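You operate a simulated robot arm through the tools that you are given. There is no shell and no other tool. Be economical: measure what you need, move in short steps, check, and stop when the job is done.

The job below is to be done with a simulated robot arm. You get a single attempt, and the scene is never put back.

Task
Retime the clamped motor to turn Left; prove it at the gauge box.
Fine: cover off, ring's stripe to the housing's line for that way, cover back on; the clamp stays locked, the pieces beside the mat stay.

Only the result counts: the job must be done as asked and must still hold three seconds after the hand-in. Knocking over, shifting, dropping, spilling or breaking anything else fails it. A push-on lid holds only when it is set on centred and level and pressed home; a screw cap is set on level and turned clockwise until tight.

Robot
A 6-joint arm with a two-finger parallel gripper, fixed in place. Base frame: the origin is at the foot of the arm, x ahead of it, y to its left, z up; the work surface is at about z = 800. Lengths are in mm, angles in rad, forces in N, time in s.
With the tool pointing down near the work surface it reaches from about 260 to 680 mm from the base axis. Its first joint turns from -1.152 to 1.152 rad. Payload 2.9 kg.
Tool frame: the origin (TCP) lies between the finger pads and is the grasp point; the fingertips stand 30 mm ahead of it; z points along the fingers, y is the line along which they close. Largest opening 110 mm; finger width 20, thickness 10; the body of the gripper, 48 by 112 mm, starts 55 mm behind the TCP.
Orientation is that of the tool frame in the base frame, as a unit quaternion [w, x, y, z]. With the fingers straight down and closing along the base's y, the tool's x points along the base's -x, its y along +y and its z along -z.

Tools
- The arm moves only by the tool play_rows. Its argument "targets" is a list of rows, each an object of numbers (a shift or turn left out is 0, a gripper value left out holds the last): "dx", "dy", "dz": the shift along the tool's x, y, z in mm; "rx", "ry", "rz": the turn, a rotation vector about the tool's x, y, z in rad; "gripper": the finger opening in mm, from 0 to 110. In form: [{"dx": .., "dy": .., "dz": .., "rx": .., "ry": .., "rz": .., "gripper": ..}, ...]. A call has 1 to 10 rows; each row shifts and turns the commanded pose from where the row before left it, along the tool's axes as they then stand. Rows are played at 5 a second. More than 50 mm and 0.15 rad between two rows, or a gripper value outside its range, and nothing of the call is played. Where a pose cannot be reached the arm comes as near as it can. A force on the tool above 40 N (or 10 N above the force at the start of the call, whichever is more), or a blocked arm, ends the call early, and 0.2 s more pass. The fingers move at their own pace (about 108 mm/s each) and stop on an object; they squeeze with about 33 N. The grip force told is the motor's: it shows also when the fingers shut on nothing. Time passes only in rows, and 0.2 s behind the last, so rows that do not move let the fingers close. The reply holds the time, the measured pose of the TCP, the force on the tool along the base axes, the opening and the grip force, in the units named above and with some noise.
- Cameras (640 x 400 px; columns grow to the right, rows downward): "scene" is fixed at [86.6, 435.6, 1406.1]; the picture's right is [-0.70, -0.72, 0.00], its down [-0.26, 0.26, -0.93] and it looks along [0.67, -0.65, -0.37] (base axes); focal length 305 px, centre (320, 200). "wrist" rides on the gripper at [72, 17, -103] in the tool frame; the picture's right is [-0.23, 0.97, 0.00], its down [-0.76, -0.18, -0.62] and it looks along [-0.61, -0.14, 0.78] (tool axes); focal length 222 px, centre (320, 200). There is no depth. A picture from a camera that has moved, and an enlarged one, comes with that camera's place and axes in the base frame and with its lens.
- get_image(camera): a new picture of that camera. The clock stands still meanwhile.
- inspect(camera, box): a new picture of the part [left, top, right, bottom] of that camera's present view, enlarged. The clock stands still meanwhile.
- sign_off(): hands the job in; it is judged then, once.

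Go step by step. Nothing tells you positions but the pictures and the camera data: compare them with the known pose of the tool, close in by small moves and look again before you grip or let go. The budget is 120 turns and 64 pictures, counting those below and the enlarged ones. Unless the task says otherwise, let go and move clear before handing in, and close with one line.

The tools are called after "Call:" as name(argument=value, ...) on one line, values as JSON. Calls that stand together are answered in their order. play_rows: Moves the arm, as the interface text tells. Its arguments: {"type":"object","properties":{"targets":{"type":"array","items":{"type":"object","properties":{"dx":{"type":"number"},"dy":{"type":"number"},"dz":{"type":"number"},"rx":{"type":"number"},"ry":{"type":"number"},"rz":{"type":"number"},"gripper":{"type":"number"}}}}},"required":["targets"]} The other tools are called the same way: get_image (camera) takes a picture; inspect (camera, box) takes an enlarged picture of a part of a camera's view; sign_off () hands the job in.

At the start:

```text
time: 0.0
ee_pos: [382.4, 63.6, 1253.0]
tcp_rot: [0.0, 0.0, 1.0, -0.001]
contact_force: [0.2, 1.1, -0.1]
grip_width: 110.2
grasp_force: 0.0
```

scene: 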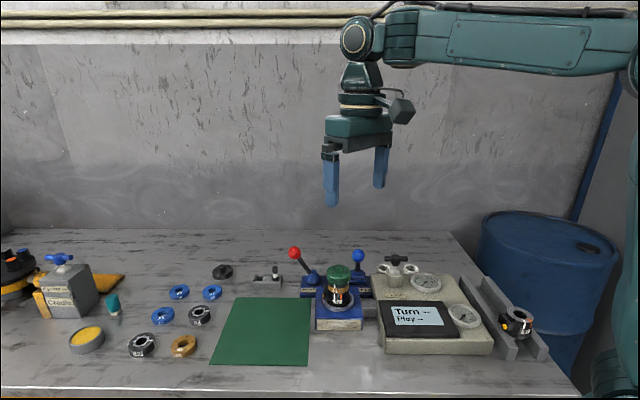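
wrist: 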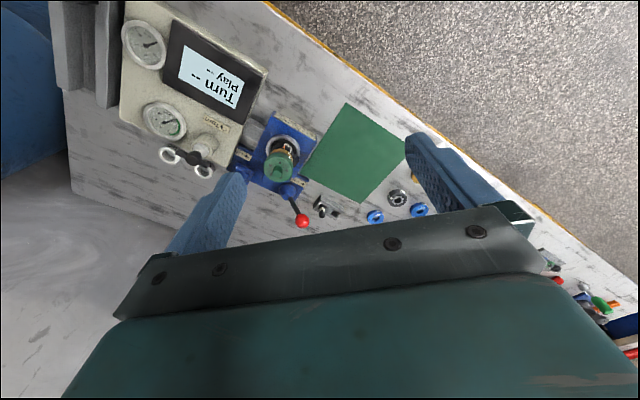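

I see a clamped motor with a green cover on a blue fixture, a gauge box with a "Turn -- / Play --" screen, a V-block, a mat and parts. I'll enlarge the key parts first.

Call:
inspect(camera="scene", box=[280, 230, 400, 340])

Call:
inspect(camera="scene", box=[370, 240, 560, 370])

Call:
inspect(camera="wrist", box=[140, 90, 340, 240])

```text
3.64 times, centred on (340, 285) of scene
camera zoom: at [86.6, 435.6, 1406.1], right [-0.7, -0.72, 0.0], down [-0.26, 0.26, -0.93], along [0.67, -0.65, -0.37], focal length 1108 px, centre (247, -109)
```

zoom: 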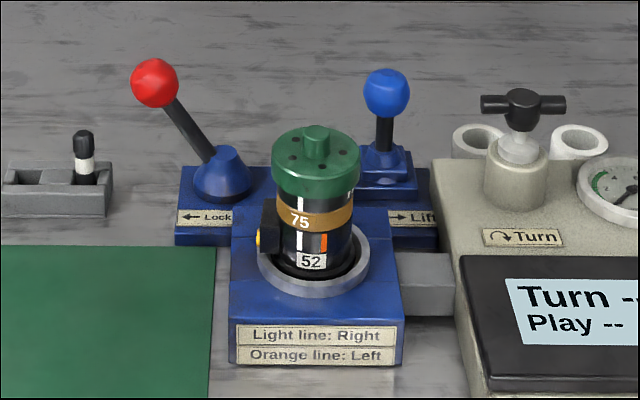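

```text
3.08 times, centred on (465, 305) of scene
camera zoom: at [86.6, 435.6, 1406.1], right [-0.7, -0.72, 0.0], down [-0.26, 0.26, -0.93], along [0.67, -0.65, -0.37], focal length 938 px, centre (-126, -123)
```

zoom: 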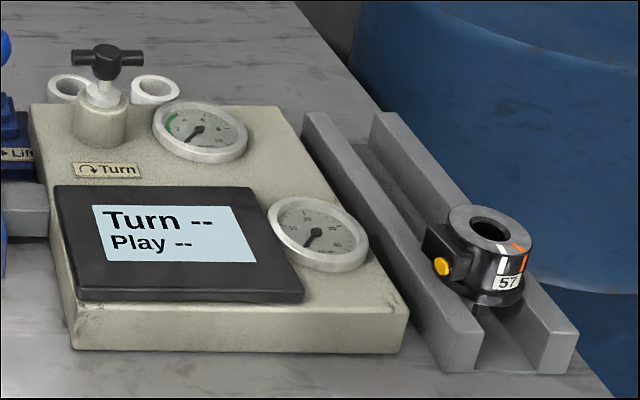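

```text
2.67 times, centred on (240, 165) of wrist
camera zoom: at [311.6, 80.2, 1357.3], right [0.23, 0.97, 0.0], down [0.76, -0.18, 0.62], along [0.61, -0.14, -0.78], focal length 592 px, centre (533, 293)
```

zoom: 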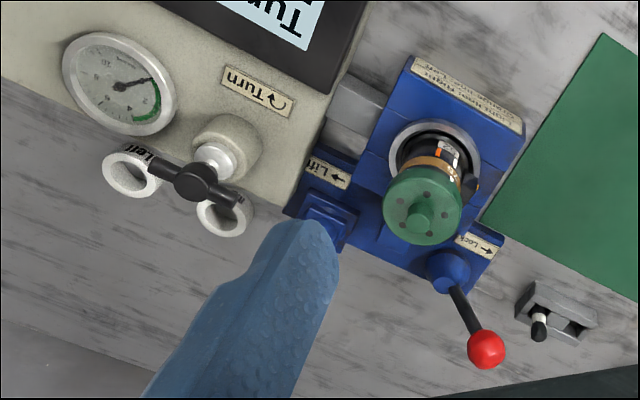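

The motor is around (537,-65), with its cover top near z≈930; the ring stripe is at the light line. I'll bring the wrist camera closer for a better look.

Call:
play_rows(targets=[{"dx": -8, "dy": -18, "dz": 36}, {"dx": -8, "dy": -18, "dz": 36}, {"dx": -8, "dy": -18, "dz": 36}, {"dx": -8, "dy": -18, "dz": 36}, {"dx": -8, "dy": -18, "dz": 36}, {"dx": -8, "dy": -18, "dz": 36}, {"dx": 0, "dy": 0, "dz": 0}])

Call:
get_image(camera="wrist")

Call:
get_image(camera="scene")

```text
time: 1.6
ee_pos: [431.0, -47.0, 1036.5]
tcp_rot: [0.0, -0.001, 1.0, 0.0]
contact_force: [0.0, 0.9, 0.4]
grip_width: 109.9
grasp_force: 0.0
```

```text
58 pictures are left
camera wrist: at [360.4, -28.5, 1141.2], right [0.23, 0.97, 0.0], down [0.76, -0.18, 0.62], along [0.61, -0.14, -0.78], focal length 222 px, centre (320, 200)
```

wrist: 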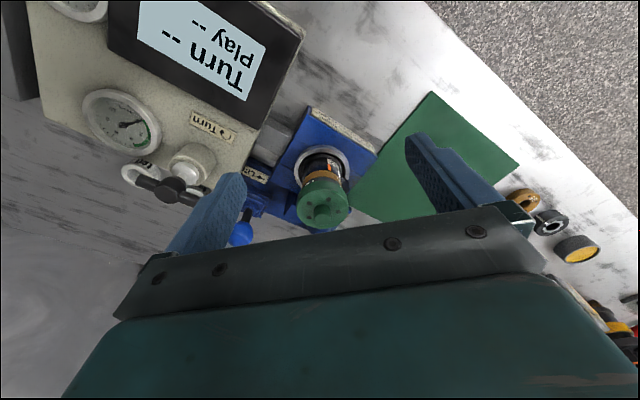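

```text
57 pictures are left
```

scene: 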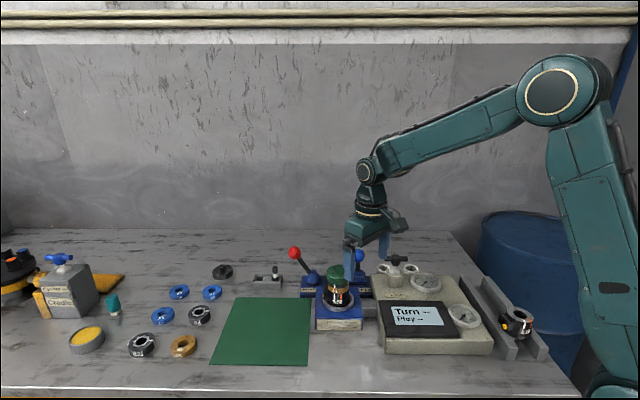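

The motor stands almost at the wrist camera's centre, so my estimate holds. I'll zoom in on both views to fix positions.

Call:
inspect(camera="wrist", box=[240, 90, 400, 240])

Call:
inspect(camera="scene", box=[310, 255, 370, 315])

Call:
inspect(camera="wrist", box=[70, 70, 270, 220])

```text
2.67 times, centred on (320, 165) of wrist
camera zoom: at [360.4, -28.5, 1141.2], right [0.23, 0.97, 0.0], down [0.76, -0.18, 0.62], along [0.61, -0.14, -0.78], focal length 592 px, centre (320, 293)
```

zoom: 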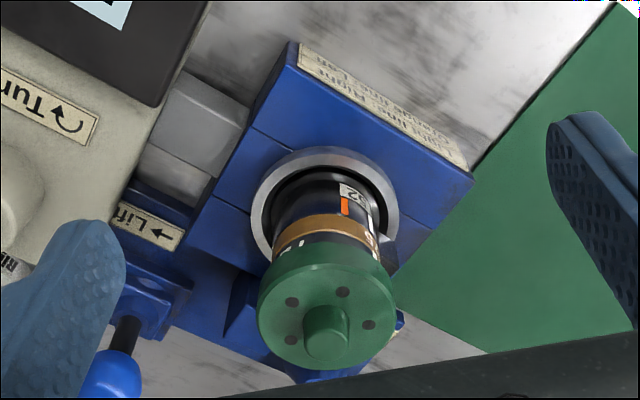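

```text
6.67 times, centred on (340, 285) of scene
camera zoom: at [86.6, 435.6, 1406.1], right [-0.7, -0.72, 0.0], down [-0.26, 0.26, -0.93], along [0.67, -0.65, -0.37], focal length 2031 px, centre (187, -367)
```

zoom: 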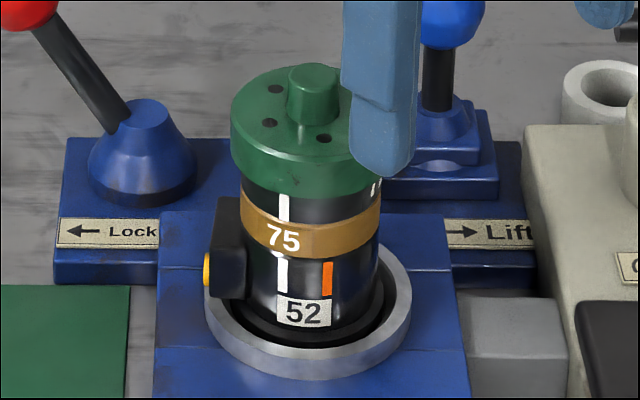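

```text
2.67 times, centred on (170, 145) of wrist
camera zoom: at [360.4, -28.5, 1141.2], right [0.23, 0.97, 0.0], down [0.76, -0.18, 0.62], along [0.61, -0.14, -0.78], focal length 592 px, centre (720, 347)
```

zoom: 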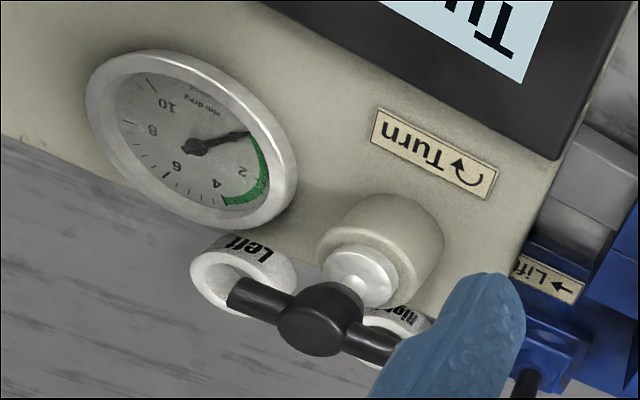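

Cover knob top is at about (534,-66,953), cover ~58 mm wide; the levers are well clear of a grasp along y. I'll move above it and check alignment.

Call:
play_rows(targets=[{"dx": -34, "dy": -6, "dz": 2}, {"dx": -34, "dy": -6, "dz": 2}, {"dx": -35, "dy": -7, "dz": 3}, {"dx": 0}])

Call:
get_image(camera="wrist")

Call:
inspect(camera="scene", box=[270, 215, 430, 315])

```text
time: 2.6
ee_pos: [535.5, -64.1, 1032.2]
tcp_rot: [0.0, 0.0, 1.0, 0.0]
contact_force: [0.1, -0.3, 0.1]
grip_width: 110.2
grasp_force: 0.0
```

```text
53 pictures are left
camera wrist: at [464.5, -45.9, 1136.4], right [0.23, 0.97, 0.0], down [0.76, -0.18, 0.62], along [0.61, -0.14, -0.78], focal length 222 px, centre (320, 200)
```

wrist: 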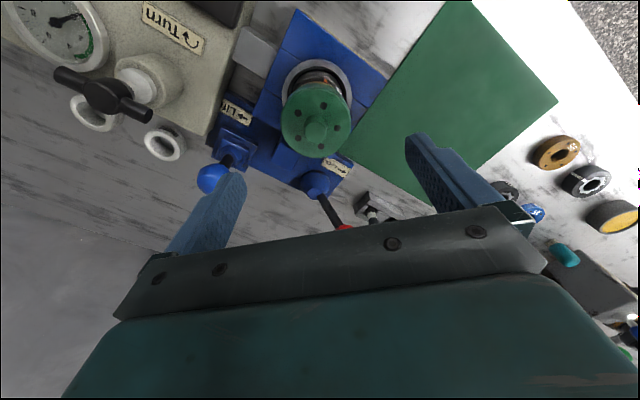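

```text
4.00 times, centred on (350, 265) of scene
camera zoom: at [86.6, 435.6, 1406.1], right [-0.7, -0.72, 0.0], down [-0.26, 0.26, -0.93], along [0.67, -0.65, -0.37], focal length 1219 px, centre (200, -60)
```

zoom: 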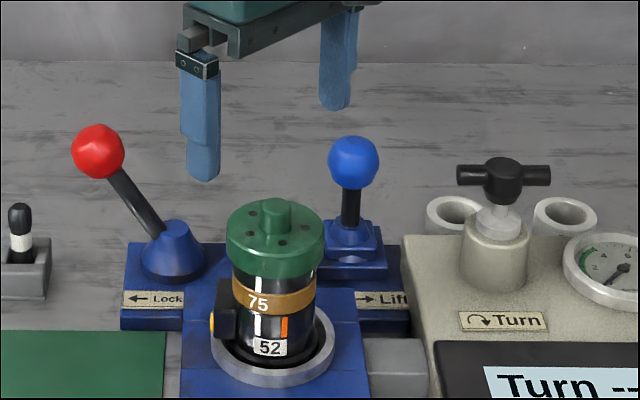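

The fingers straddle the cover; its axis is near (530,-63). I'll descend to just around the skirt and recheck.

Call:
play_rows(targets=[{"dx": 3, "dy": 1, "dz": 25}, {"dx": 3, "dy": 0, "dz": 25}, {"dx": 0, "dy": 0, "dz": 15}, {"dz": 15}, {"dz": 0}])

Call:
get_image(camera="wrist")

Call:
inspect(camera="scene", box=[290, 235, 390, 315])

```text
time: 3.8
ee_pos: [529.4, -62.1, 951.0]
tcp_rot: [0.0, 0.0, 1.0, 0.0]
contact_force: [0.0, -0.8, -0.1]
grip_width: 109.9
grasp_force: 0.0
```

```text
51 pictures are left
camera wrist: at [457.8, -45.4, 1055.2], right [0.23, 0.97, 0.0], down [0.76, -0.18, 0.62], along [0.61, -0.14, -0.78], focal length 222 px, centre (320, 200)
```

wrist: 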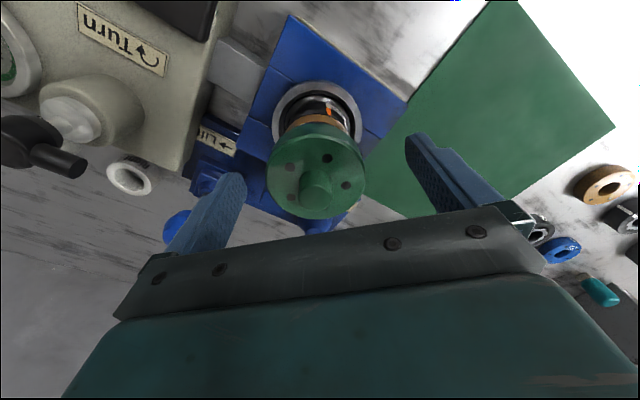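

```text
5.00 times, centred on (340, 275) of scene
camera zoom: at [86.6, 435.6, 1406.1], right [-0.7, -0.72, 0.0], down [-0.26, 0.26, -0.93], along [0.67, -0.65, -0.37], focal length 1524 px, centre (220, -175)
```

zoom: 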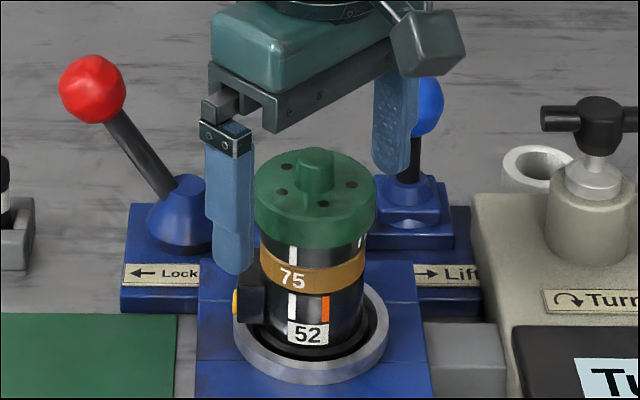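

Call:
inspect(camera="wrist", box=[250, 80, 390, 230])

```text
2.67 times, centred on (320, 155) of wrist
camera zoom: at [457.8, -45.4, 1055.2], right [0.23, 0.97, 0.0], down [0.76, -0.18, 0.62], along [0.61, -0.14, -0.78], focal length 592 px, centre (320, 320)
```

zoom: 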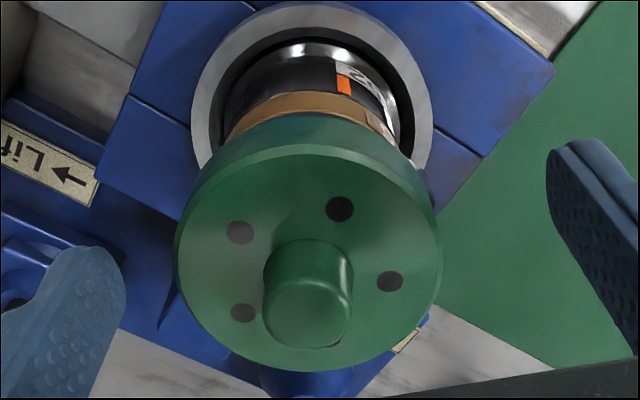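

Refined: the axis is at (534,-66), cover top about z 940. I'll centre, lower a little and close.

Call:
play_rows(targets=[{"dx": -4, "dy": -3.5, "dz": 3}, {"gripper": 50}, {"gripper": 50}, {"gripper": 50}, {"gripper": 50}])

```text
time: 5.0
ee_pos: [532.2, -67.3, 947.9]
tcp_rot: [0.001, 0.0, 1.0, 0.0]
contact_force: [0.3, -1.4, 1.0]
grip_width: 63.7
grasp_force: 33.0
```

The cover is gripped at ~64 mm. I'll try a gentle straight lift.

Call:
play_rows(targets=[{"dz": -2}, {"dz": -2}, {"dz": 0}])

Call:
inspect(camera="scene", box=[290, 235, 390, 315])

```text
time: 5.8
ee_pos: [531.5, -65.6, 952.0]
tcp_rot: [0.0, -0.001, 1.0, 0.001]
contact_force: [0.6, 0.0, -3.5]
grip_width: 63.7
grasp_force: 32.4
```

```text
5.00 times, centred on (340, 275) of scene
camera zoom: at [86.6, 435.6, 1406.1], right [-0.7, -0.72, 0.0], down [-0.26, 0.26, -0.93], along [0.67, -0.65, -0.37], focal length 1524 px, centre (220, -175)
```

zoom: 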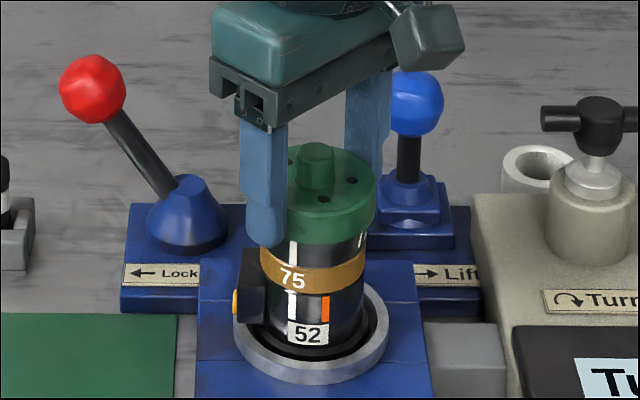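

The cover seems to come up freely with only its own weight on the tool. I'll continue upward slowly.

Call:
play_rows(targets=[{"dz": -4}, {"dz": -5}, {"dz": -6}, {"dz": 0}])

Call:
inspect(camera="scene", box=[290, 235, 390, 315])

```text
time: 6.8
ee_pos: [531.3, -66.4, 965.9]
tcp_rot: [0.0, 0.0, 1.0, 0.0]
contact_force: [0.5, -0.9, -3.4]
grip_width: 63.8
grasp_force: 32.9
```

```text
5.00 times, centred on (340, 275) of scene
camera zoom: at [86.6, 435.6, 1406.1], right [-0.7, -0.72, 0.0], down [-0.26, 0.26, -0.93], along [0.67, -0.65, -0.37], focal length 1524 px, centre (220, -175)
```

zoom: 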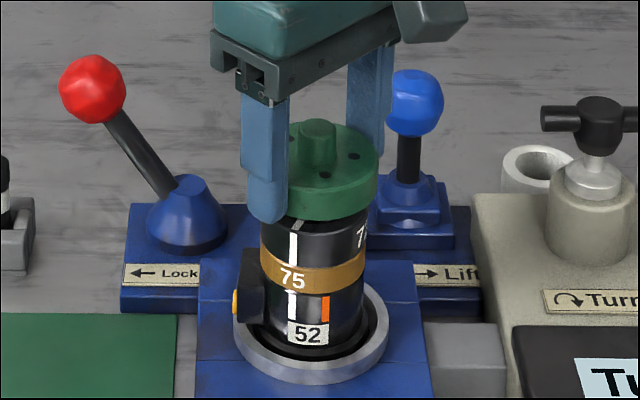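

The cover comes off and reveals a black ring with a white stripe. My fingertips hang ~6–8 mm below the cover's rim, so I'll set it back down and regrip higher to be able to lay it flat on the mat.

Call:
play_rows(targets=[{"dz": 6}, {"dz": 6}, {"dz": 5}, {"dz": 0}])

```text
time: 7.8
ee_pos: [531.4, -67.7, 948.4]
tcp_rot: [0.0, 0.0, 1.0, 0.001]
contact_force: [0.2, 0.6, -3.0]
grip_width: 63.7
grasp_force: 32.9
```

Call:
play_rows(targets=[{"gripper": 72}, {"gripper": 76}, {"dz": -5}, {"dz": -4.5}, {"gripper": 50}, {"gripper": 50}, {"gripper": 50}])

Call:
inspect(camera="scene", box=[300, 240, 380, 300])

```text
time: 9.4
ee_pos: [533.0, -66.0, 956.8]
tcp_rot: [0.0, 0.001, 1.0, -0.001]
contact_force: [-0.5, -0.4, -0.2]
grip_width: 63.6
grasp_force: 33.4
```

```text
6.67 times, centred on (340, 270) of scene
camera zoom: at [86.6, 435.6, 1406.1], right [-0.7, -0.72, 0.0], down [-0.26, 0.26, -0.93], along [0.67, -0.65, -0.37], focal length 2031 px, centre (187, -267)
```

zoom: 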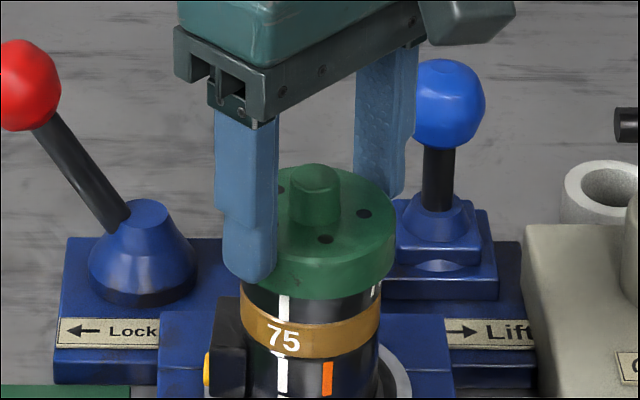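

Regripped at TCP z≈957. I'll lift clear and check tip-to-rim relation.

Call:
play_rows(targets=[{"dz": -8}, {"dz": -15}, {"dz": -20}, {"dz": -20}, {"dz": 0}])

Call:
inspect(camera="scene", box=[290, 215, 390, 315])

Call:
get_image(camera="wrist")

```text
time: 10.6
ee_pos: [531.9, -67.0, 1022.0]
tcp_rot: [0.0, 0.0, 1.0, 0.0]
contact_force: [-0.2, 0.0, -3.1]
grip_width: 63.7
grasp_force: 33.1
```

```text
4.00 times, centred on (340, 265) of scene
camera zoom: at [86.6, 435.6, 1406.1], right [-0.7, -0.72, 0.0], down [-0.26, 0.26, -0.93], along [0.67, -0.65, -0.37], focal length 1219 px, centre (240, -60)
```

zoom: 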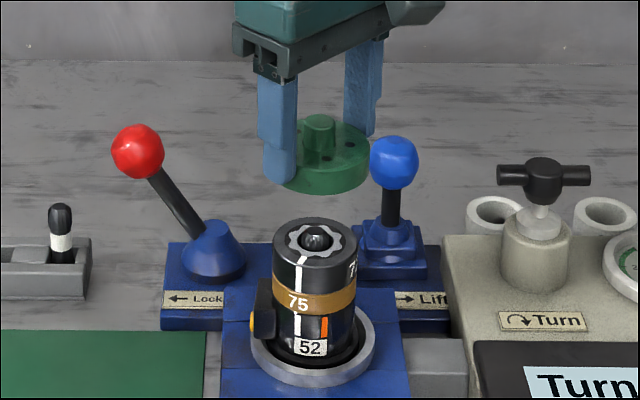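

```text
44 pictures are left
camera wrist: at [459.8, -48.9, 1125.1], right [0.23, 0.97, 0.0], down [0.76, -0.18, 0.62], along [0.61, -0.14, -0.78], focal length 222 px, centre (320, 200)
```

wrist: 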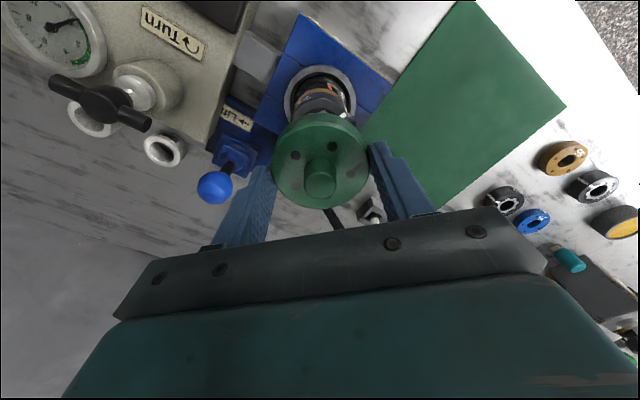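

The cover is held level with its rim ~3 mm below the fingertips; beneath it is the black ring with the white stripe. I'll carry the cover to the mat at about (560,95).

Call:
play_rows(targets=[{"dx": -7, "dy": 40.5}, {"dx": -7, "dy": 40.5}, {"dx": -7, "dy": 40.5}, {"dx": -7, "dy": 40.5}, {"dz": 45}, {"dz": 45}, {"dz": 45}, {"dz": 35}, {"dz": 0}])

Call:
inspect(camera="scene", box=[200, 240, 340, 380])

```text
time: 12.6
ee_pos: [561.2, 95.6, 851.4]
tcp_rot: [0.0, 0.0, 1.0, 0.0]
contact_force: [0.7, -0.1, -4.1]
grip_width: 63.6
grasp_force: 33.1
```

```text
2.86 times, centred on (270, 310) of scene
camera zoom: at [86.6, 435.7, 1406.1], right [-0.7, -0.72, 0.0], down [-0.26, 0.26, -0.93], along [0.67, -0.65, -0.37], focal length 871 px, centre (463, -114)
```

zoom: 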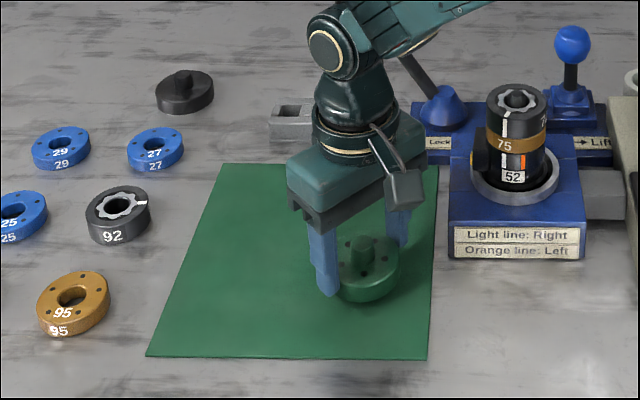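

Above the mat and clear of everything. I'll lower until contact.

Call:
play_rows(targets=[{"dz": 5}, {"dz": 4}, {"dz": 3}, {"dz": 2}, {"dz": 0}])

```text
time: 13.8
ee_pos: [560.8, 95.3, 840.8]
tcp_rot: [0.001, 0.0, 1.0, 0.0]
contact_force: [-8.3, -3.7, 24.7]
grip_width: 63.8
grasp_force: 33.1
```

Contact made at TCP z≈841. I'll relieve the pressure, release and rise.

Call:
play_rows(targets=[{"dz": -3}, {"dz": 0}])

```text
time: 14.4
ee_pos: [561.2, 95.2, 840.0]
tcp_rot: [0.001, 0.0, 1.0, 0.0]
contact_force: [1.9, -1.9, 5.4]
grip_width: 63.9
grasp_force: 33.2
```

Call:
play_rows(targets=[{"gripper": 66}, {"gripper": 74}, {"gripper": 84}, {"dz": -20}, {"dz": -45}, {"dz": -45}, {"dz": -45}, {"dz": -35}])

Call:
get_image(camera="scene")

Call:
inspect(camera="scene", box=[315, 250, 365, 310])

```text
time: 16.2
ee_pos: [558.7, 94.7, 1031.2]
tcp_rot: [-0.001, 0.0, 1.0, 0.0]
contact_force: [1.2, -0.1, 0.3]
grip_width: 83.8
grasp_force: 0.1
```

```text
42 pictures are left
```

scene: 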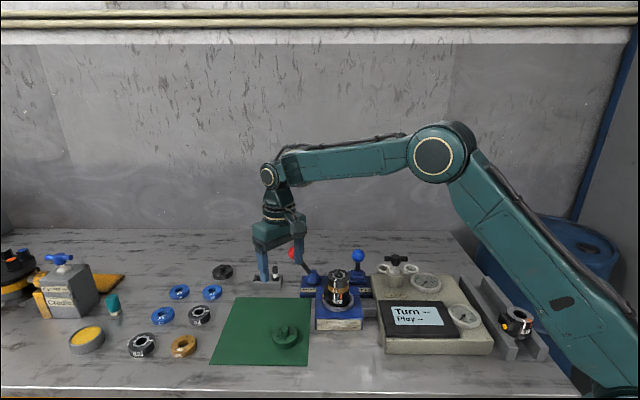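

```text
6.67 times, centred on (340, 280) of scene
camera zoom: at [86.6, 435.6, 1406.1], right [-0.7, -0.72, 0.0], down [-0.26, 0.26, -0.93], along [0.67, -0.65, -0.37], focal length 2031 px, centre (187, -333)
```

zoom: 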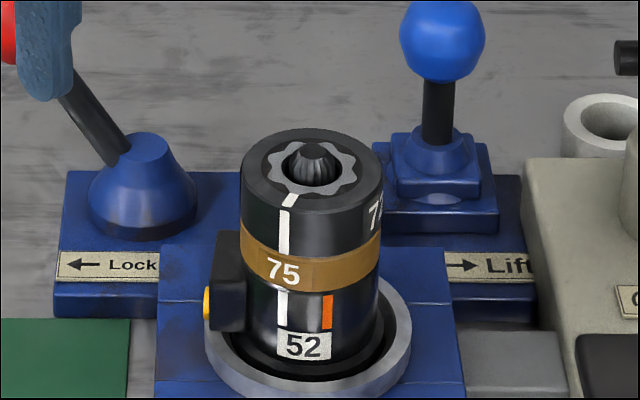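

The cover rests on the mat. The black ring (z ≈ 905–927) carries the white stripe, presently over the light line; it needs ~40° counter-clockwise (seen from above). I'll go back above the motor and look.

Call:
play_rows(targets=[{"dx": 6.3, "dy": -40.2, "dz": 5}, {"dx": 6.3, "dy": -40.2, "dz": 5}, {"dx": 6.3, "dy": -40.2, "dz": 5}, {"dx": 6.3, "dy": -40.2, "dz": 15}, {"dz": 10}, {"dz": 0}])

Call:
inspect(camera="wrist", box=[230, 50, 400, 200])

```text
time: 17.6
ee_pos: [535.4, -66.3, 987.9]
tcp_rot: [0.0, 0.0, 1.0, 0.0]
contact_force: [0.6, 0.2, -0.1]
grip_width: 84.1
grasp_force: 0.0
```

```text
2.67 times, centred on (315, 125) of wrist
camera zoom: at [463.4, -48.4, 1092.8], right [0.23, 0.97, 0.0], down [0.76, -0.18, 0.62], along [0.61, -0.14, -0.78], focal length 592 px, centre (333, 400)
```

zoom: 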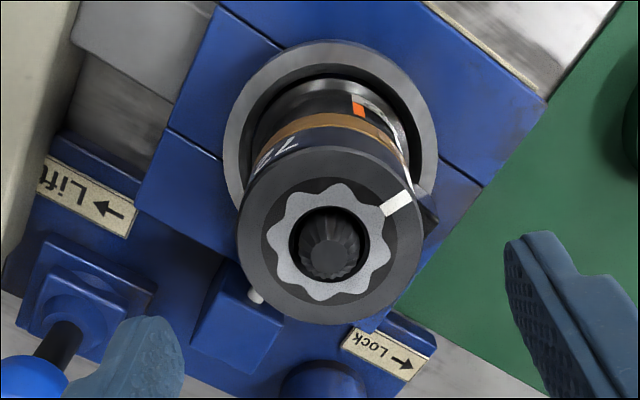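

The ring centre matches my estimate (≈533.5,-66) and nothing obstructs the fingers. I'll descend around the ring and grip.

Call:
play_rows(targets=[{"dx": 1.5, "dz": 20}, {"dz": 15}, {"dz": 9}, {"dz": 0}, {"gripper": 45}, {"gripper": 45}, {"gripper": 45}])

Call:
inspect(camera="scene", box=[310, 250, 370, 310])

```text
time: 19.2
ee_pos: [533.8, -65.4, 945.0]
tcp_rot: [0.0, 0.0, 1.0, 0.0]
contact_force: [1.7, 0.1, 0.8]
grip_width: 51.6
grasp_force: 32.9
```

```text
6.67 times, centred on (340, 280) of scene
camera zoom: at [86.6, 435.6, 1406.1], right [-0.7, -0.72, 0.0], down [-0.26, 0.26, -0.93], along [0.67, -0.65, -0.37], focal length 2031 px, centre (187, -333)
```

zoom: 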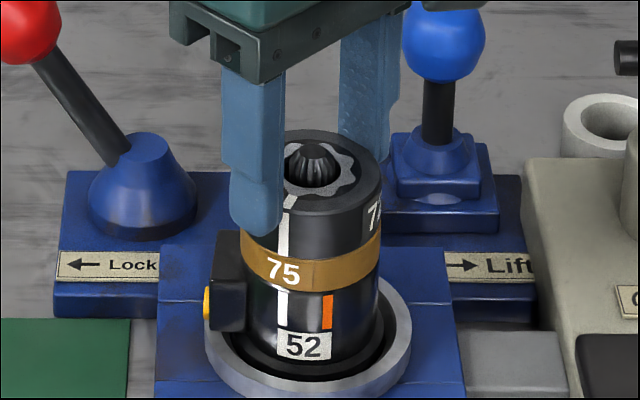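

The fingers hold only the black ring, with tips ~4 mm above the copper one. I'll turn a little counter-clockwise and see whether it follows.

Call:
play_rows(targets=[{"rz": -0.1}, {"rz": -0.1}, {"rz": -0.1}, {"rz": 0}])

Call:
inspect(camera="scene", box=[310, 250, 370, 310])

```text
time: 20.2
ee_pos: [533.1, -66.0, 947.0]
tcp_rot: [0.0, -0.151, 0.989, 0.0]
contact_force: [0.1, 0.6, 0.0]
grip_width: 51.1
grasp_force: 32.9
```

```text
6.67 times, centred on (340, 280) of scene
camera zoom: at [86.6, 435.6, 1406.1], right [-0.7, -0.72, 0.0], down [-0.26, 0.26, -0.93], along [0.67, -0.65, -0.37], focal length 2031 px, centre (187, -333)
```

zoom: 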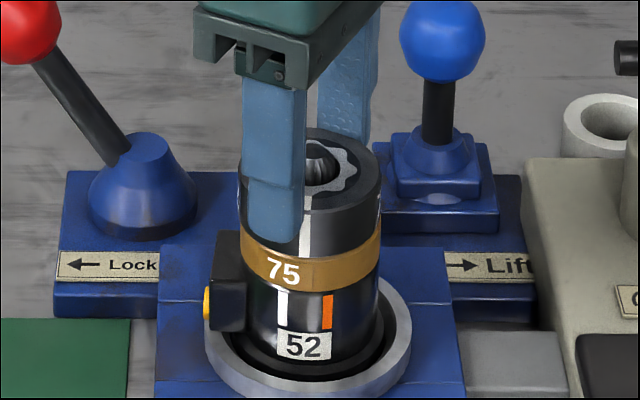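

The ring follows. Stripe is now at about -5° and the orange line at about +13.5° in this view, so I'll turn ~0.32 rad further and measure.

Call:
play_rows(targets=[{"rz": -0.11}, {"rz": -0.11}, {"rz": -0.1}, {"rz": 0}])

Call:
inspect(camera="scene", box=[325, 265, 355, 305])

Call:
inspect(camera="wrist", box=[270, 100, 370, 200])

```text
time: 21.2
ee_pos: [534.3, -66.7, 946.9]
tcp_rot: [-0.001, -0.305, 0.952, 0.0]
contact_force: [0.7, -0.4, 0.3]
grip_width: 51.1
grasp_force: 33.2
```

```text
10.00 times, centred on (340, 285) of scene
camera zoom: at [86.6, 435.6, 1406.1], right [-0.7, -0.72, 0.0], down [-0.26, 0.26, -0.93], along [0.67, -0.65, -0.37], focal length 3047 px, centre (120, -650)
```

zoom: 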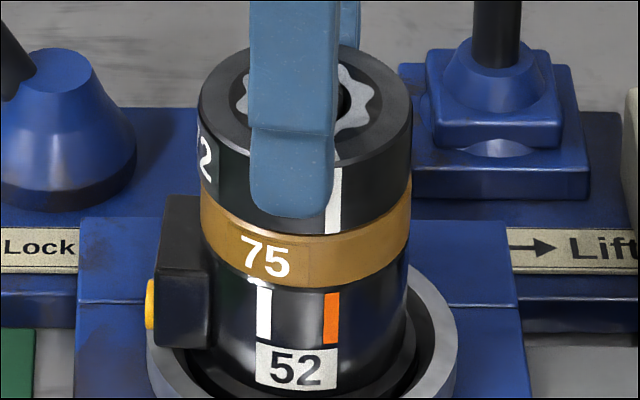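

```text
4.00 times, centred on (320, 150) of wrist
camera zoom: at [465.6, -93.7, 1050.9], right [-0.38, 0.92, 0.0], down [0.72, 0.3, 0.62], along [0.58, 0.24, -0.78], focal length 888 px, centre (320, 400)
```

zoom: 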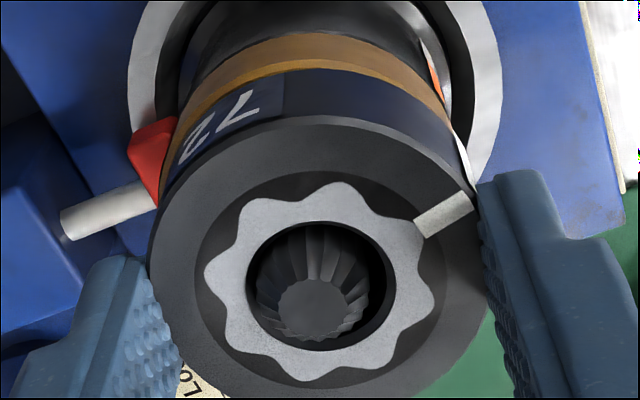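

The stripe and the orange line now look aligned allowing for perspective (~3 px shift expected). I'll open, lift clear, and check without the finger in the way.

Call:
play_rows(targets=[{"gripper": 58}, {"gripper": 70}, {"dz": -20}, {"dz": -30}, {"dz": -40}, {"dz": 0}])

Call:
inspect(camera="scene", box=[325, 265, 355, 305])

Call:
inspect(camera="wrist", box=[260, 40, 380, 140])

```text
time: 22.6
ee_pos: [533.0, -66.4, 1036.2]
tcp_rot: [0.0, -0.306, 0.952, 0.0]
contact_force: [-0.2, -0.3, 0.4]
grip_width: 70.1
grasp_force: 0.0
```

```text
10.00 times, centred on (340, 285) of scene
camera zoom: at [86.6, 435.6, 1406.1], right [-0.7, -0.72, 0.0], down [-0.26, 0.26, -0.93], along [0.67, -0.65, -0.37], focal length 3047 px, centre (120, -650)
```

zoom: 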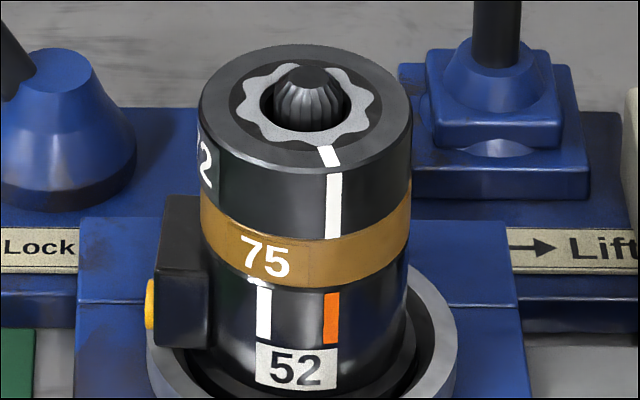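

```text
4.00 times, centred on (320, 90) of wrist
camera zoom: at [464.4, -93.6, 1140.0], right [-0.38, 0.92, 0.0], down [0.72, 0.3, 0.62], along [0.58, 0.24, -0.78], focal length 888 px, centre (320, 640)
```

zoom: 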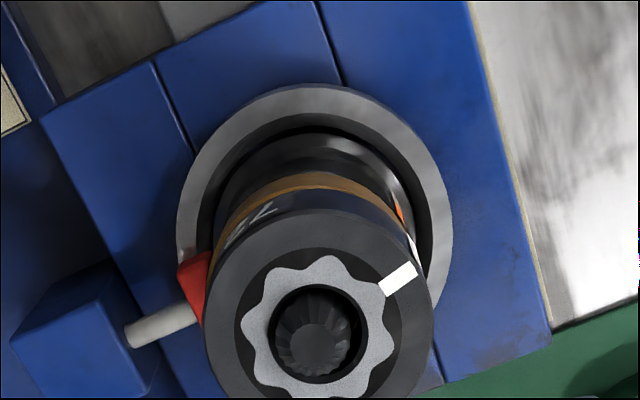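

The stripe meets the orange line. Now I'll turn the hand back and return above the cover on the mat.

Call:
play_rows(targets=[{"rz": 0.124}, {"rz": 0.124}, {"rz": 0.124}, {"rz": 0.124}, {"rz": 0.124}, {"dx": -6.675, "dy": 40.2}, {"dx": -6.675, "dy": 40.2}, {"dx": -6.675, "dy": 40.2}, {"dx": -6.675, "dy": 40.2}, {"gripper": 84}])

Call:
play_rows(targets=[{"dz": 45}, {"dz": 45}, {"dz": 35}, {"dz": 0}])

Call:
get_image(camera="wrist")

Call:
inspect(camera="scene", box=[220, 260, 340, 380])

```text
time: 24.8
ee_pos: [557.1, 95.4, 1037.1]
tcp_rot: [0.0, 0.001, 1.0, 0.001]
contact_force: [-0.4, -1.0, -0.3]
grip_width: 84.0
grasp_force: 0.1
```

```text
time: 25.8
ee_pos: [558.5, 96.6, 912.6]
tcp_rot: [0.0, 0.0, 1.0, 0.0]
contact_force: [-0.3, -0.4, 0.7]
grip_width: 83.9
grasp_force: 0.0
```

```text
33 pictures are left
camera wrist: at [486.9, 114.4, 1015.9], right [0.23, 0.97, 0.0], down [0.76, -0.18, 0.62], along [0.61, -0.14, -0.78], focal length 222 px, centre (320, 200)
```

wrist: 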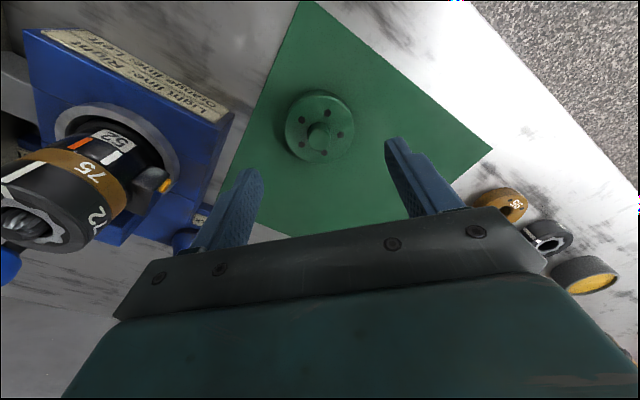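

```text
3.33 times, centred on (280, 320) of scene
camera zoom: at [86.6, 435.6, 1406.1], right [-0.7, -0.72, 0.0], down [-0.26, 0.26, -0.93], along [0.67, -0.65, -0.37], focal length 1016 px, centre (453, -200)
```

zoom: 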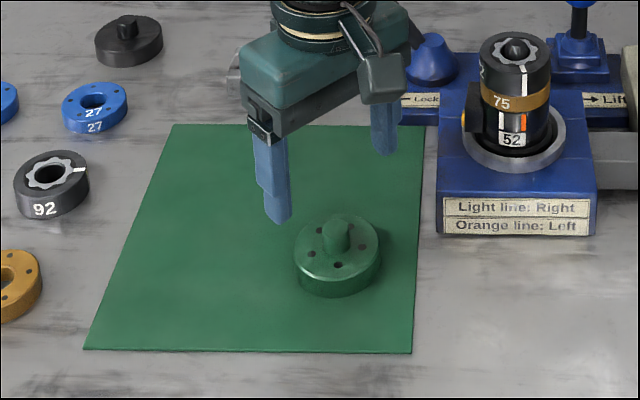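

The cover stands upright where I left it. I'll lower to the earlier grip height and check x before closing.

Call:
play_rows(targets=[{"dz": 30}, {"dz": 30}, {"dz": 9}, {"dz": 0}])

```text
time: 26.8
ee_pos: [560.0, 94.6, 843.8]
tcp_rot: [0.0, 0.001, 1.0, 0.0]
contact_force: [0.1, 0.2, 0.1]
grip_width: 83.9
grasp_force: 0.2
```

Call:
play_rows(targets=[{"dx": -1, "dz": 2}, {"gripper": 50}, {"gripper": 50}, {"gripper": 50}, {"gripper": 50}])

```text
time: 28.0
ee_pos: [560.8, 94.8, 842.3]
tcp_rot: [0.001, 0.0, 1.0, 0.0]
contact_force: [-1.1, -1.2, 1.4]
grip_width: 63.6
grasp_force: 33.2
```

The cover is gripped. Lifting and carrying it back above the motor.

Call:
play_rows(targets=[{"dz": -31}, {"dz": -50}, {"dz": -50}, {"dz": -50}, {"dx": 7, "dy": -40.5}, {"dx": 7, "dy": -40.5}, {"dx": 7, "dy": -40.5}, {"dx": 7, "dy": -40.5}, {"dz": 0}, {"dz": 0}])

Call:
inspect(camera="scene", box=[290, 215, 390, 315])

```text
time: 30.2
ee_pos: [530.7, -67.4, 1021.1]
tcp_rot: [0.0, 0.0, 1.0, 0.0]
contact_force: [-0.5, 1.0, -2.9]
grip_width: 63.5
grasp_force: 33.4
```

```text
4.00 times, centred on (340, 265) of scene
camera zoom: at [86.6, 435.6, 1406.1], right [-0.7, -0.72, 0.0], down [-0.26, 0.26, -0.93], along [0.67, -0.65, -0.37], focal length 1219 px, centre (240, -60)
```

zoom: 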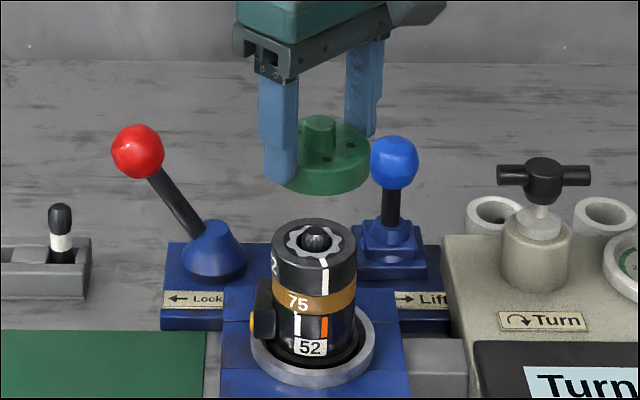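

The picture matches the lift-off view nearly pixel for pixel. I'll descend to just above the ring, then press slowly.

Call:
play_rows(targets=[{"dz": 20}, {"dz": 20}, {"dz": 8}, {"dz": 0}])

Call:
inspect(camera="scene", box=[310, 245, 370, 305])

```text
time: 31.2
ee_pos: [532.7, -67.0, 974.1]
tcp_rot: [0.001, 0.001, 1.0, 0.0]
contact_force: [-0.2, 0.3, -3.3]
grip_width: 63.8
grasp_force: 33.1
```

```text
6.67 times, centred on (340, 275) of scene
camera zoom: at [86.6, 435.6, 1406.1], right [-0.7, -0.72, 0.0], down [-0.26, 0.26, -0.93], along [0.67, -0.65, -0.37], focal length 2031 px, centre (187, -300)
```

zoom: 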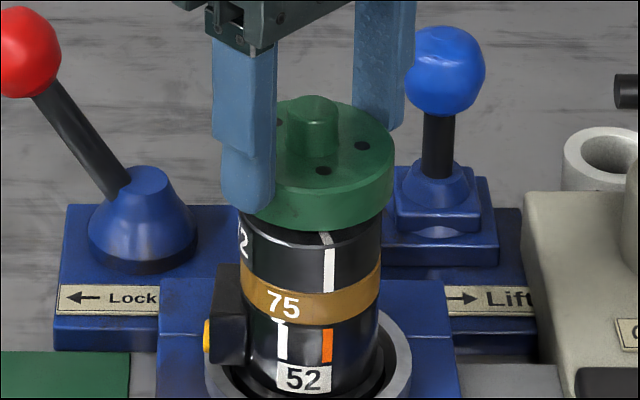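

Cover is centred over the ring. Lowering slowly until it seats.

Call:
play_rows(targets=[{"dz": 4}, {"dz": 4}, {"dz": 3}, {"dz": 2}, {"dz": 0}])

```text
time: 32.4
ee_pos: [532.1, -67.6, 960.5]
tcp_rot: [0.0, -0.001, 1.0, -0.001]
contact_force: [-0.4, 0.4, -4.0]
grip_width: 63.6
grasp_force: 32.7
```

Call:
play_rows(targets=[{"dz": 2}, {"dz": 1.5}, {"dz": 1.5}, {"dz": 1}, {"dz": 0}])

```text
time: 33.6
ee_pos: [534.6, -68.0, 956.0]
tcp_rot: [0.003, 0.0, 1.0, 0.0]
contact_force: [-7.4, 3.7, 28.6]
grip_width: 63.8
grasp_force: 32.7
```

Contact at the expected seated height with 29 N. A bit more pressing to make sure it's home, then a check.

Call:
play_rows(targets=[{"dz": 1}, {"dz": 0}])

Call:
inspect(camera="scene", box=[310, 245, 370, 305])

```text
time: 34.2
ee_pos: [532.7, -66.5, 953.7]
tcp_rot: [0.003, 0.0, 1.0, 0.001]
contact_force: [-2.2, 3.6, 29.0]
grip_width: 63.6
grasp_force: 32.9
```

```text
6.67 times, centred on (340, 275) of scene
camera zoom: at [86.0, 435.8, 1406.1], right [-0.7, -0.72, 0.0], down [-0.26, 0.26, -0.93], along [0.67, -0.65, -0.37], focal length 2031 px, centre (187, -300)
```

zoom: 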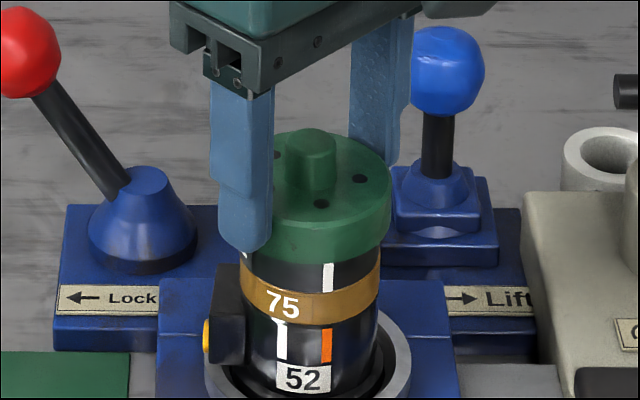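

Looks near home; I'll release and lift, then compare the gap under the rim to the original.

Call:
play_rows(targets=[{"dz": -3}, {"gripper": 70}, {"gripper": 84}, {"dz": -30}, {"dz": -40}, {"dz": 0}])

Call:
inspect(camera="scene", box=[310, 255, 370, 315])

```text
time: 35.6
ee_pos: [534.8, -67.5, 1027.2]
tcp_rot: [0.0, 0.0, 1.0, 0.0]
contact_force: [-0.4, 0.2, -0.2]
grip_width: 84.0
grasp_force: 0.1
```

```text
6.67 times, centred on (340, 285) of scene
camera zoom: at [86.6, 435.6, 1406.1], right [-0.7, -0.72, 0.0], down [-0.26, 0.26, -0.93], along [0.67, -0.65, -0.37], focal length 2031 px, centre (187, -367)
```

zoom: 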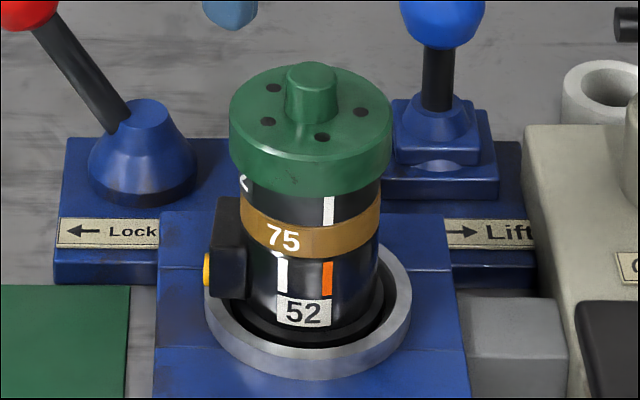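

It sits essentially as it did originally (within ~1 px). For certainty I'll press on the knob's centre with closed fingers.

Call:
play_rows(targets=[{"gripper": 0}, {"gripper": 0}, {"gripper": 0, "dz": 20}, {"dz": 15}, {"dz": 5}, {"dz": 0}])

Call:
inspect(camera="scene", box=[310, 245, 370, 305])

```text
time: 37.0
ee_pos: [533.9, -66.7, 986.9]
tcp_rot: [0.0, 0.0, 1.0, 0.0]
contact_force: [0.6, -0.1, -0.7]
grip_width: 0.2
grasp_force: 32.8
```

```text
6.67 times, centred on (340, 275) of scene
camera zoom: at [86.6, 435.6, 1406.1], right [-0.7, -0.72, 0.0], down [-0.26, 0.26, -0.93], along [0.67, -0.65, -0.37], focal length 2031 px, centre (187, -300)
```

zoom: 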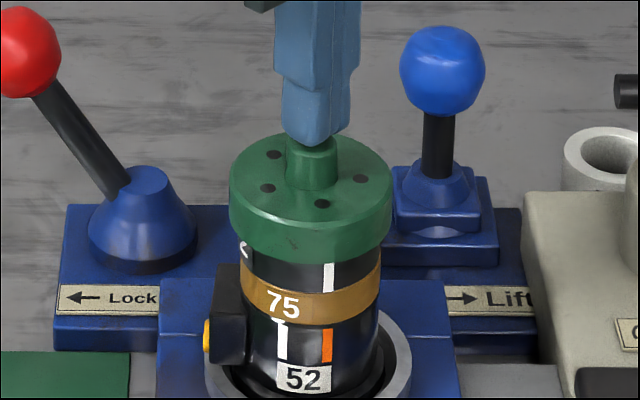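

The closed fingers are centred over the knob. Pressing in small steps while watching the force.

Call:
play_rows(targets=[{"dz": 2}, {"dz": 2}, {"dz": 2}, {"dz": 1}, {"dz": 1}, {"dz": 0}])

```text
time: 38.1
ee_pos: [533.9, -67.6, 982.9]
tcp_rot: [0.002, 0.0, 1.0, 0.0]
contact_force: [-1.8, 0.7, 4.9]
grip_width: 0.0
grasp_force: 33.1
stopped in row 5: the force on the tool passed its limit (the readings are from after the stop); the commanded pose is now the measured one
```

The press reached 40 N with the knob firm. I'll rise and compare.

Call:
play_rows(targets=[{"dz": -20}, {"dz": -30}, {"dz": 0}])

Call:
inspect(camera="scene", box=[310, 255, 370, 315])

Call:
inspect(camera="scene", box=[370, 240, 500, 350])

```text
time: 38.9
ee_pos: [534.8, -67.9, 1035.4]
tcp_rot: [0.002, 0.0, 1.0, 0.0]
contact_force: [0.2, 0.7, -0.2]
grip_width: 0.0
grasp_force: 32.6
```

```text
6.67 times, centred on (340, 285) of scene
camera zoom: at [86.6, 435.6, 1406.1], right [-0.7, -0.72, 0.0], down [-0.26, 0.26, -0.93], along [0.67, -0.65, -0.37], focal length 2031 px, centre (187, -367)
```

zoom: 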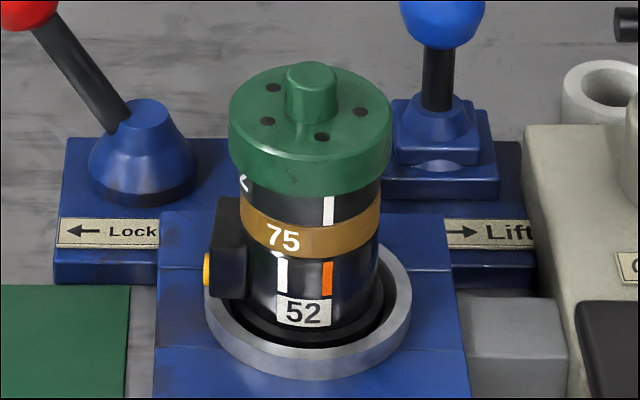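

```text
3.64 times, centred on (435, 295) of scene
camera zoom: at [86.6, 435.6, 1406.1], right [-0.7, -0.72, 0.0], down [-0.26, 0.26, -0.93], along [0.67, -0.65, -0.37], focal length 1108 px, centre (-98, -146)
```

zoom: 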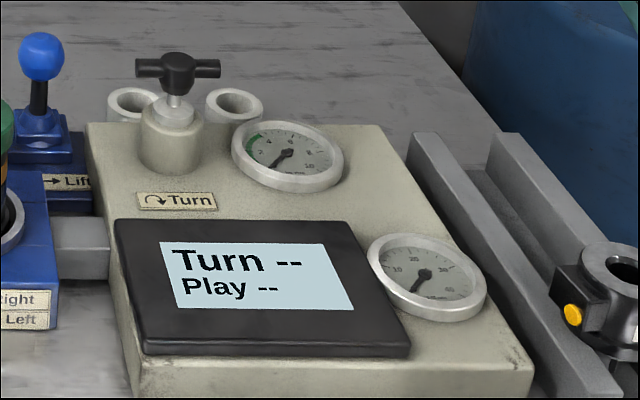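

The cover is home and the stripe is on the orange line. The gauge box still reads "--", so I'll go to its T-handle (hub about (468,-230,937), bar ~50° in the base frame) and line the fingers up across the bar.

Call:
play_rows(targets=[{"dx": 16.5, "dy": -40.5, "gripper": 70}, {"dx": 16.5, "dy": -40.5}, {"dx": 16.5, "dy": -40.5}, {"dx": 16.5, "dy": -40.5}, {"rz": -0.145}, {"rz": -0.145}, {"rz": -0.145}, {"rz": -0.145}, {"rz": -0.145}, {"rz": -0.145}])

Call:
get_image(camera="wrist")

Call:
inspect(camera="scene", box=[340, 215, 460, 315])

```text
time: 41.1
ee_pos: [467.7, -228.8, 1032.8]
tcp_rot: [0.003, -0.422, 0.906, -0.001]
contact_force: [-0.2, 1.0, 0.0]
grip_width: 70.0
grasp_force: 0.1
```

```text
24 pictures are left
camera wrist: at [409.2, -273.2, 1137.5], right [-0.6, 0.8, 0.0], down [0.62, 0.47, 0.63], along [0.5, 0.37, -0.78], focal length 222 px, centre (320, 200)
```

wrist: 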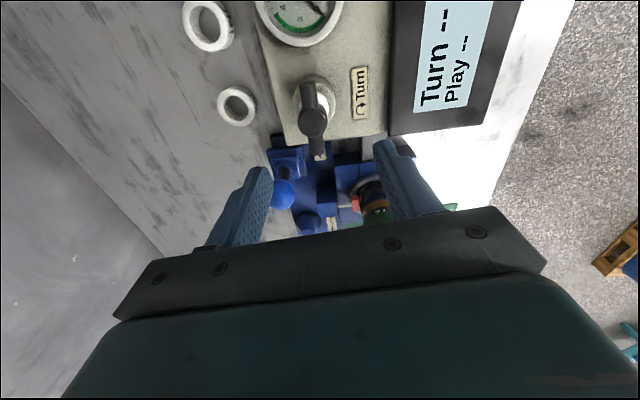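

```text
4.00 times, centred on (400, 265) of scene
camera zoom: at [86.6, 435.6, 1406.1], right [-0.7, -0.72, 0.0], down [-0.26, 0.26, -0.93], along [0.67, -0.65, -0.37], focal length 1219 px, centre (0, -60)
```

zoom: 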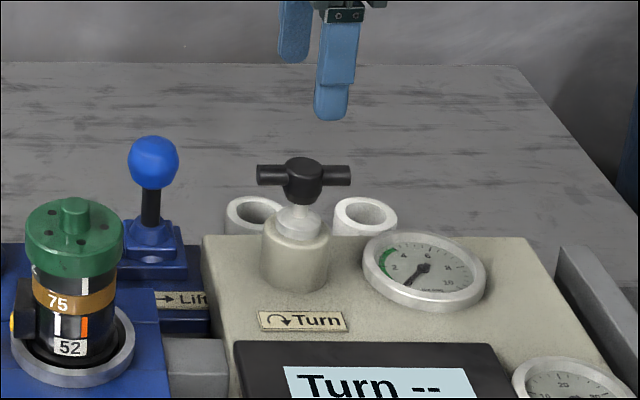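

Hub is near (472,-234), top z≈935, bar at 45°. I'll correct the yaw and position, and drop closer for a check.

Call:
play_rows(targets=[{"rz": 0.087}, {"dx": 1, "dy": -7}, {"dz": 25}, {"dz": 25}, {"dz": 0}])

Call:
inspect(camera="wrist", box=[220, 60, 420, 240])

Call:
inspect(camera="scene", box=[365, 235, 435, 295])

```text
time: 42.3
ee_pos: [472.6, -235.4, 982.4]
tcp_rot: [0.003, -0.383, 0.924, -0.001]
contact_force: [0.0, 0.5, -0.5]
grip_width: 70.0
grasp_force: 0.1
```

```text
2.22 times, centred on (320, 150) of wrist
camera zoom: at [409.7, -273.9, 1086.7], right [-0.53, 0.85, 0.0], down [0.66, 0.41, 0.63], along [0.53, 0.33, -0.78], focal length 494 px, centre (320, 311)
```

zoom: 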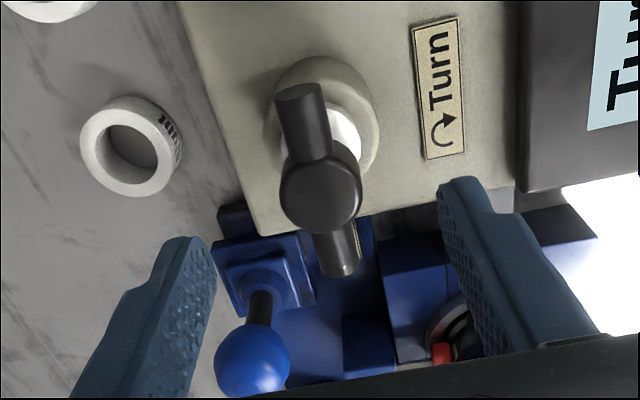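

```text
6.67 times, centred on (400, 265) of scene
camera zoom: at [86.6, 435.6, 1406.1], right [-0.7, -0.72, 0.0], down [-0.26, 0.26, -0.93], along [0.67, -0.65, -0.37], focal length 2031 px, centre (-213, -233)
```

zoom: 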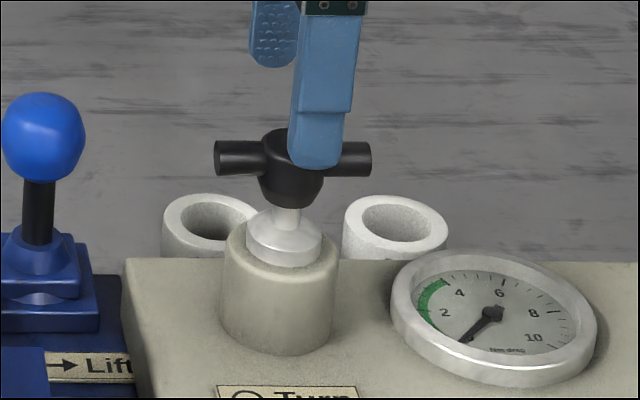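

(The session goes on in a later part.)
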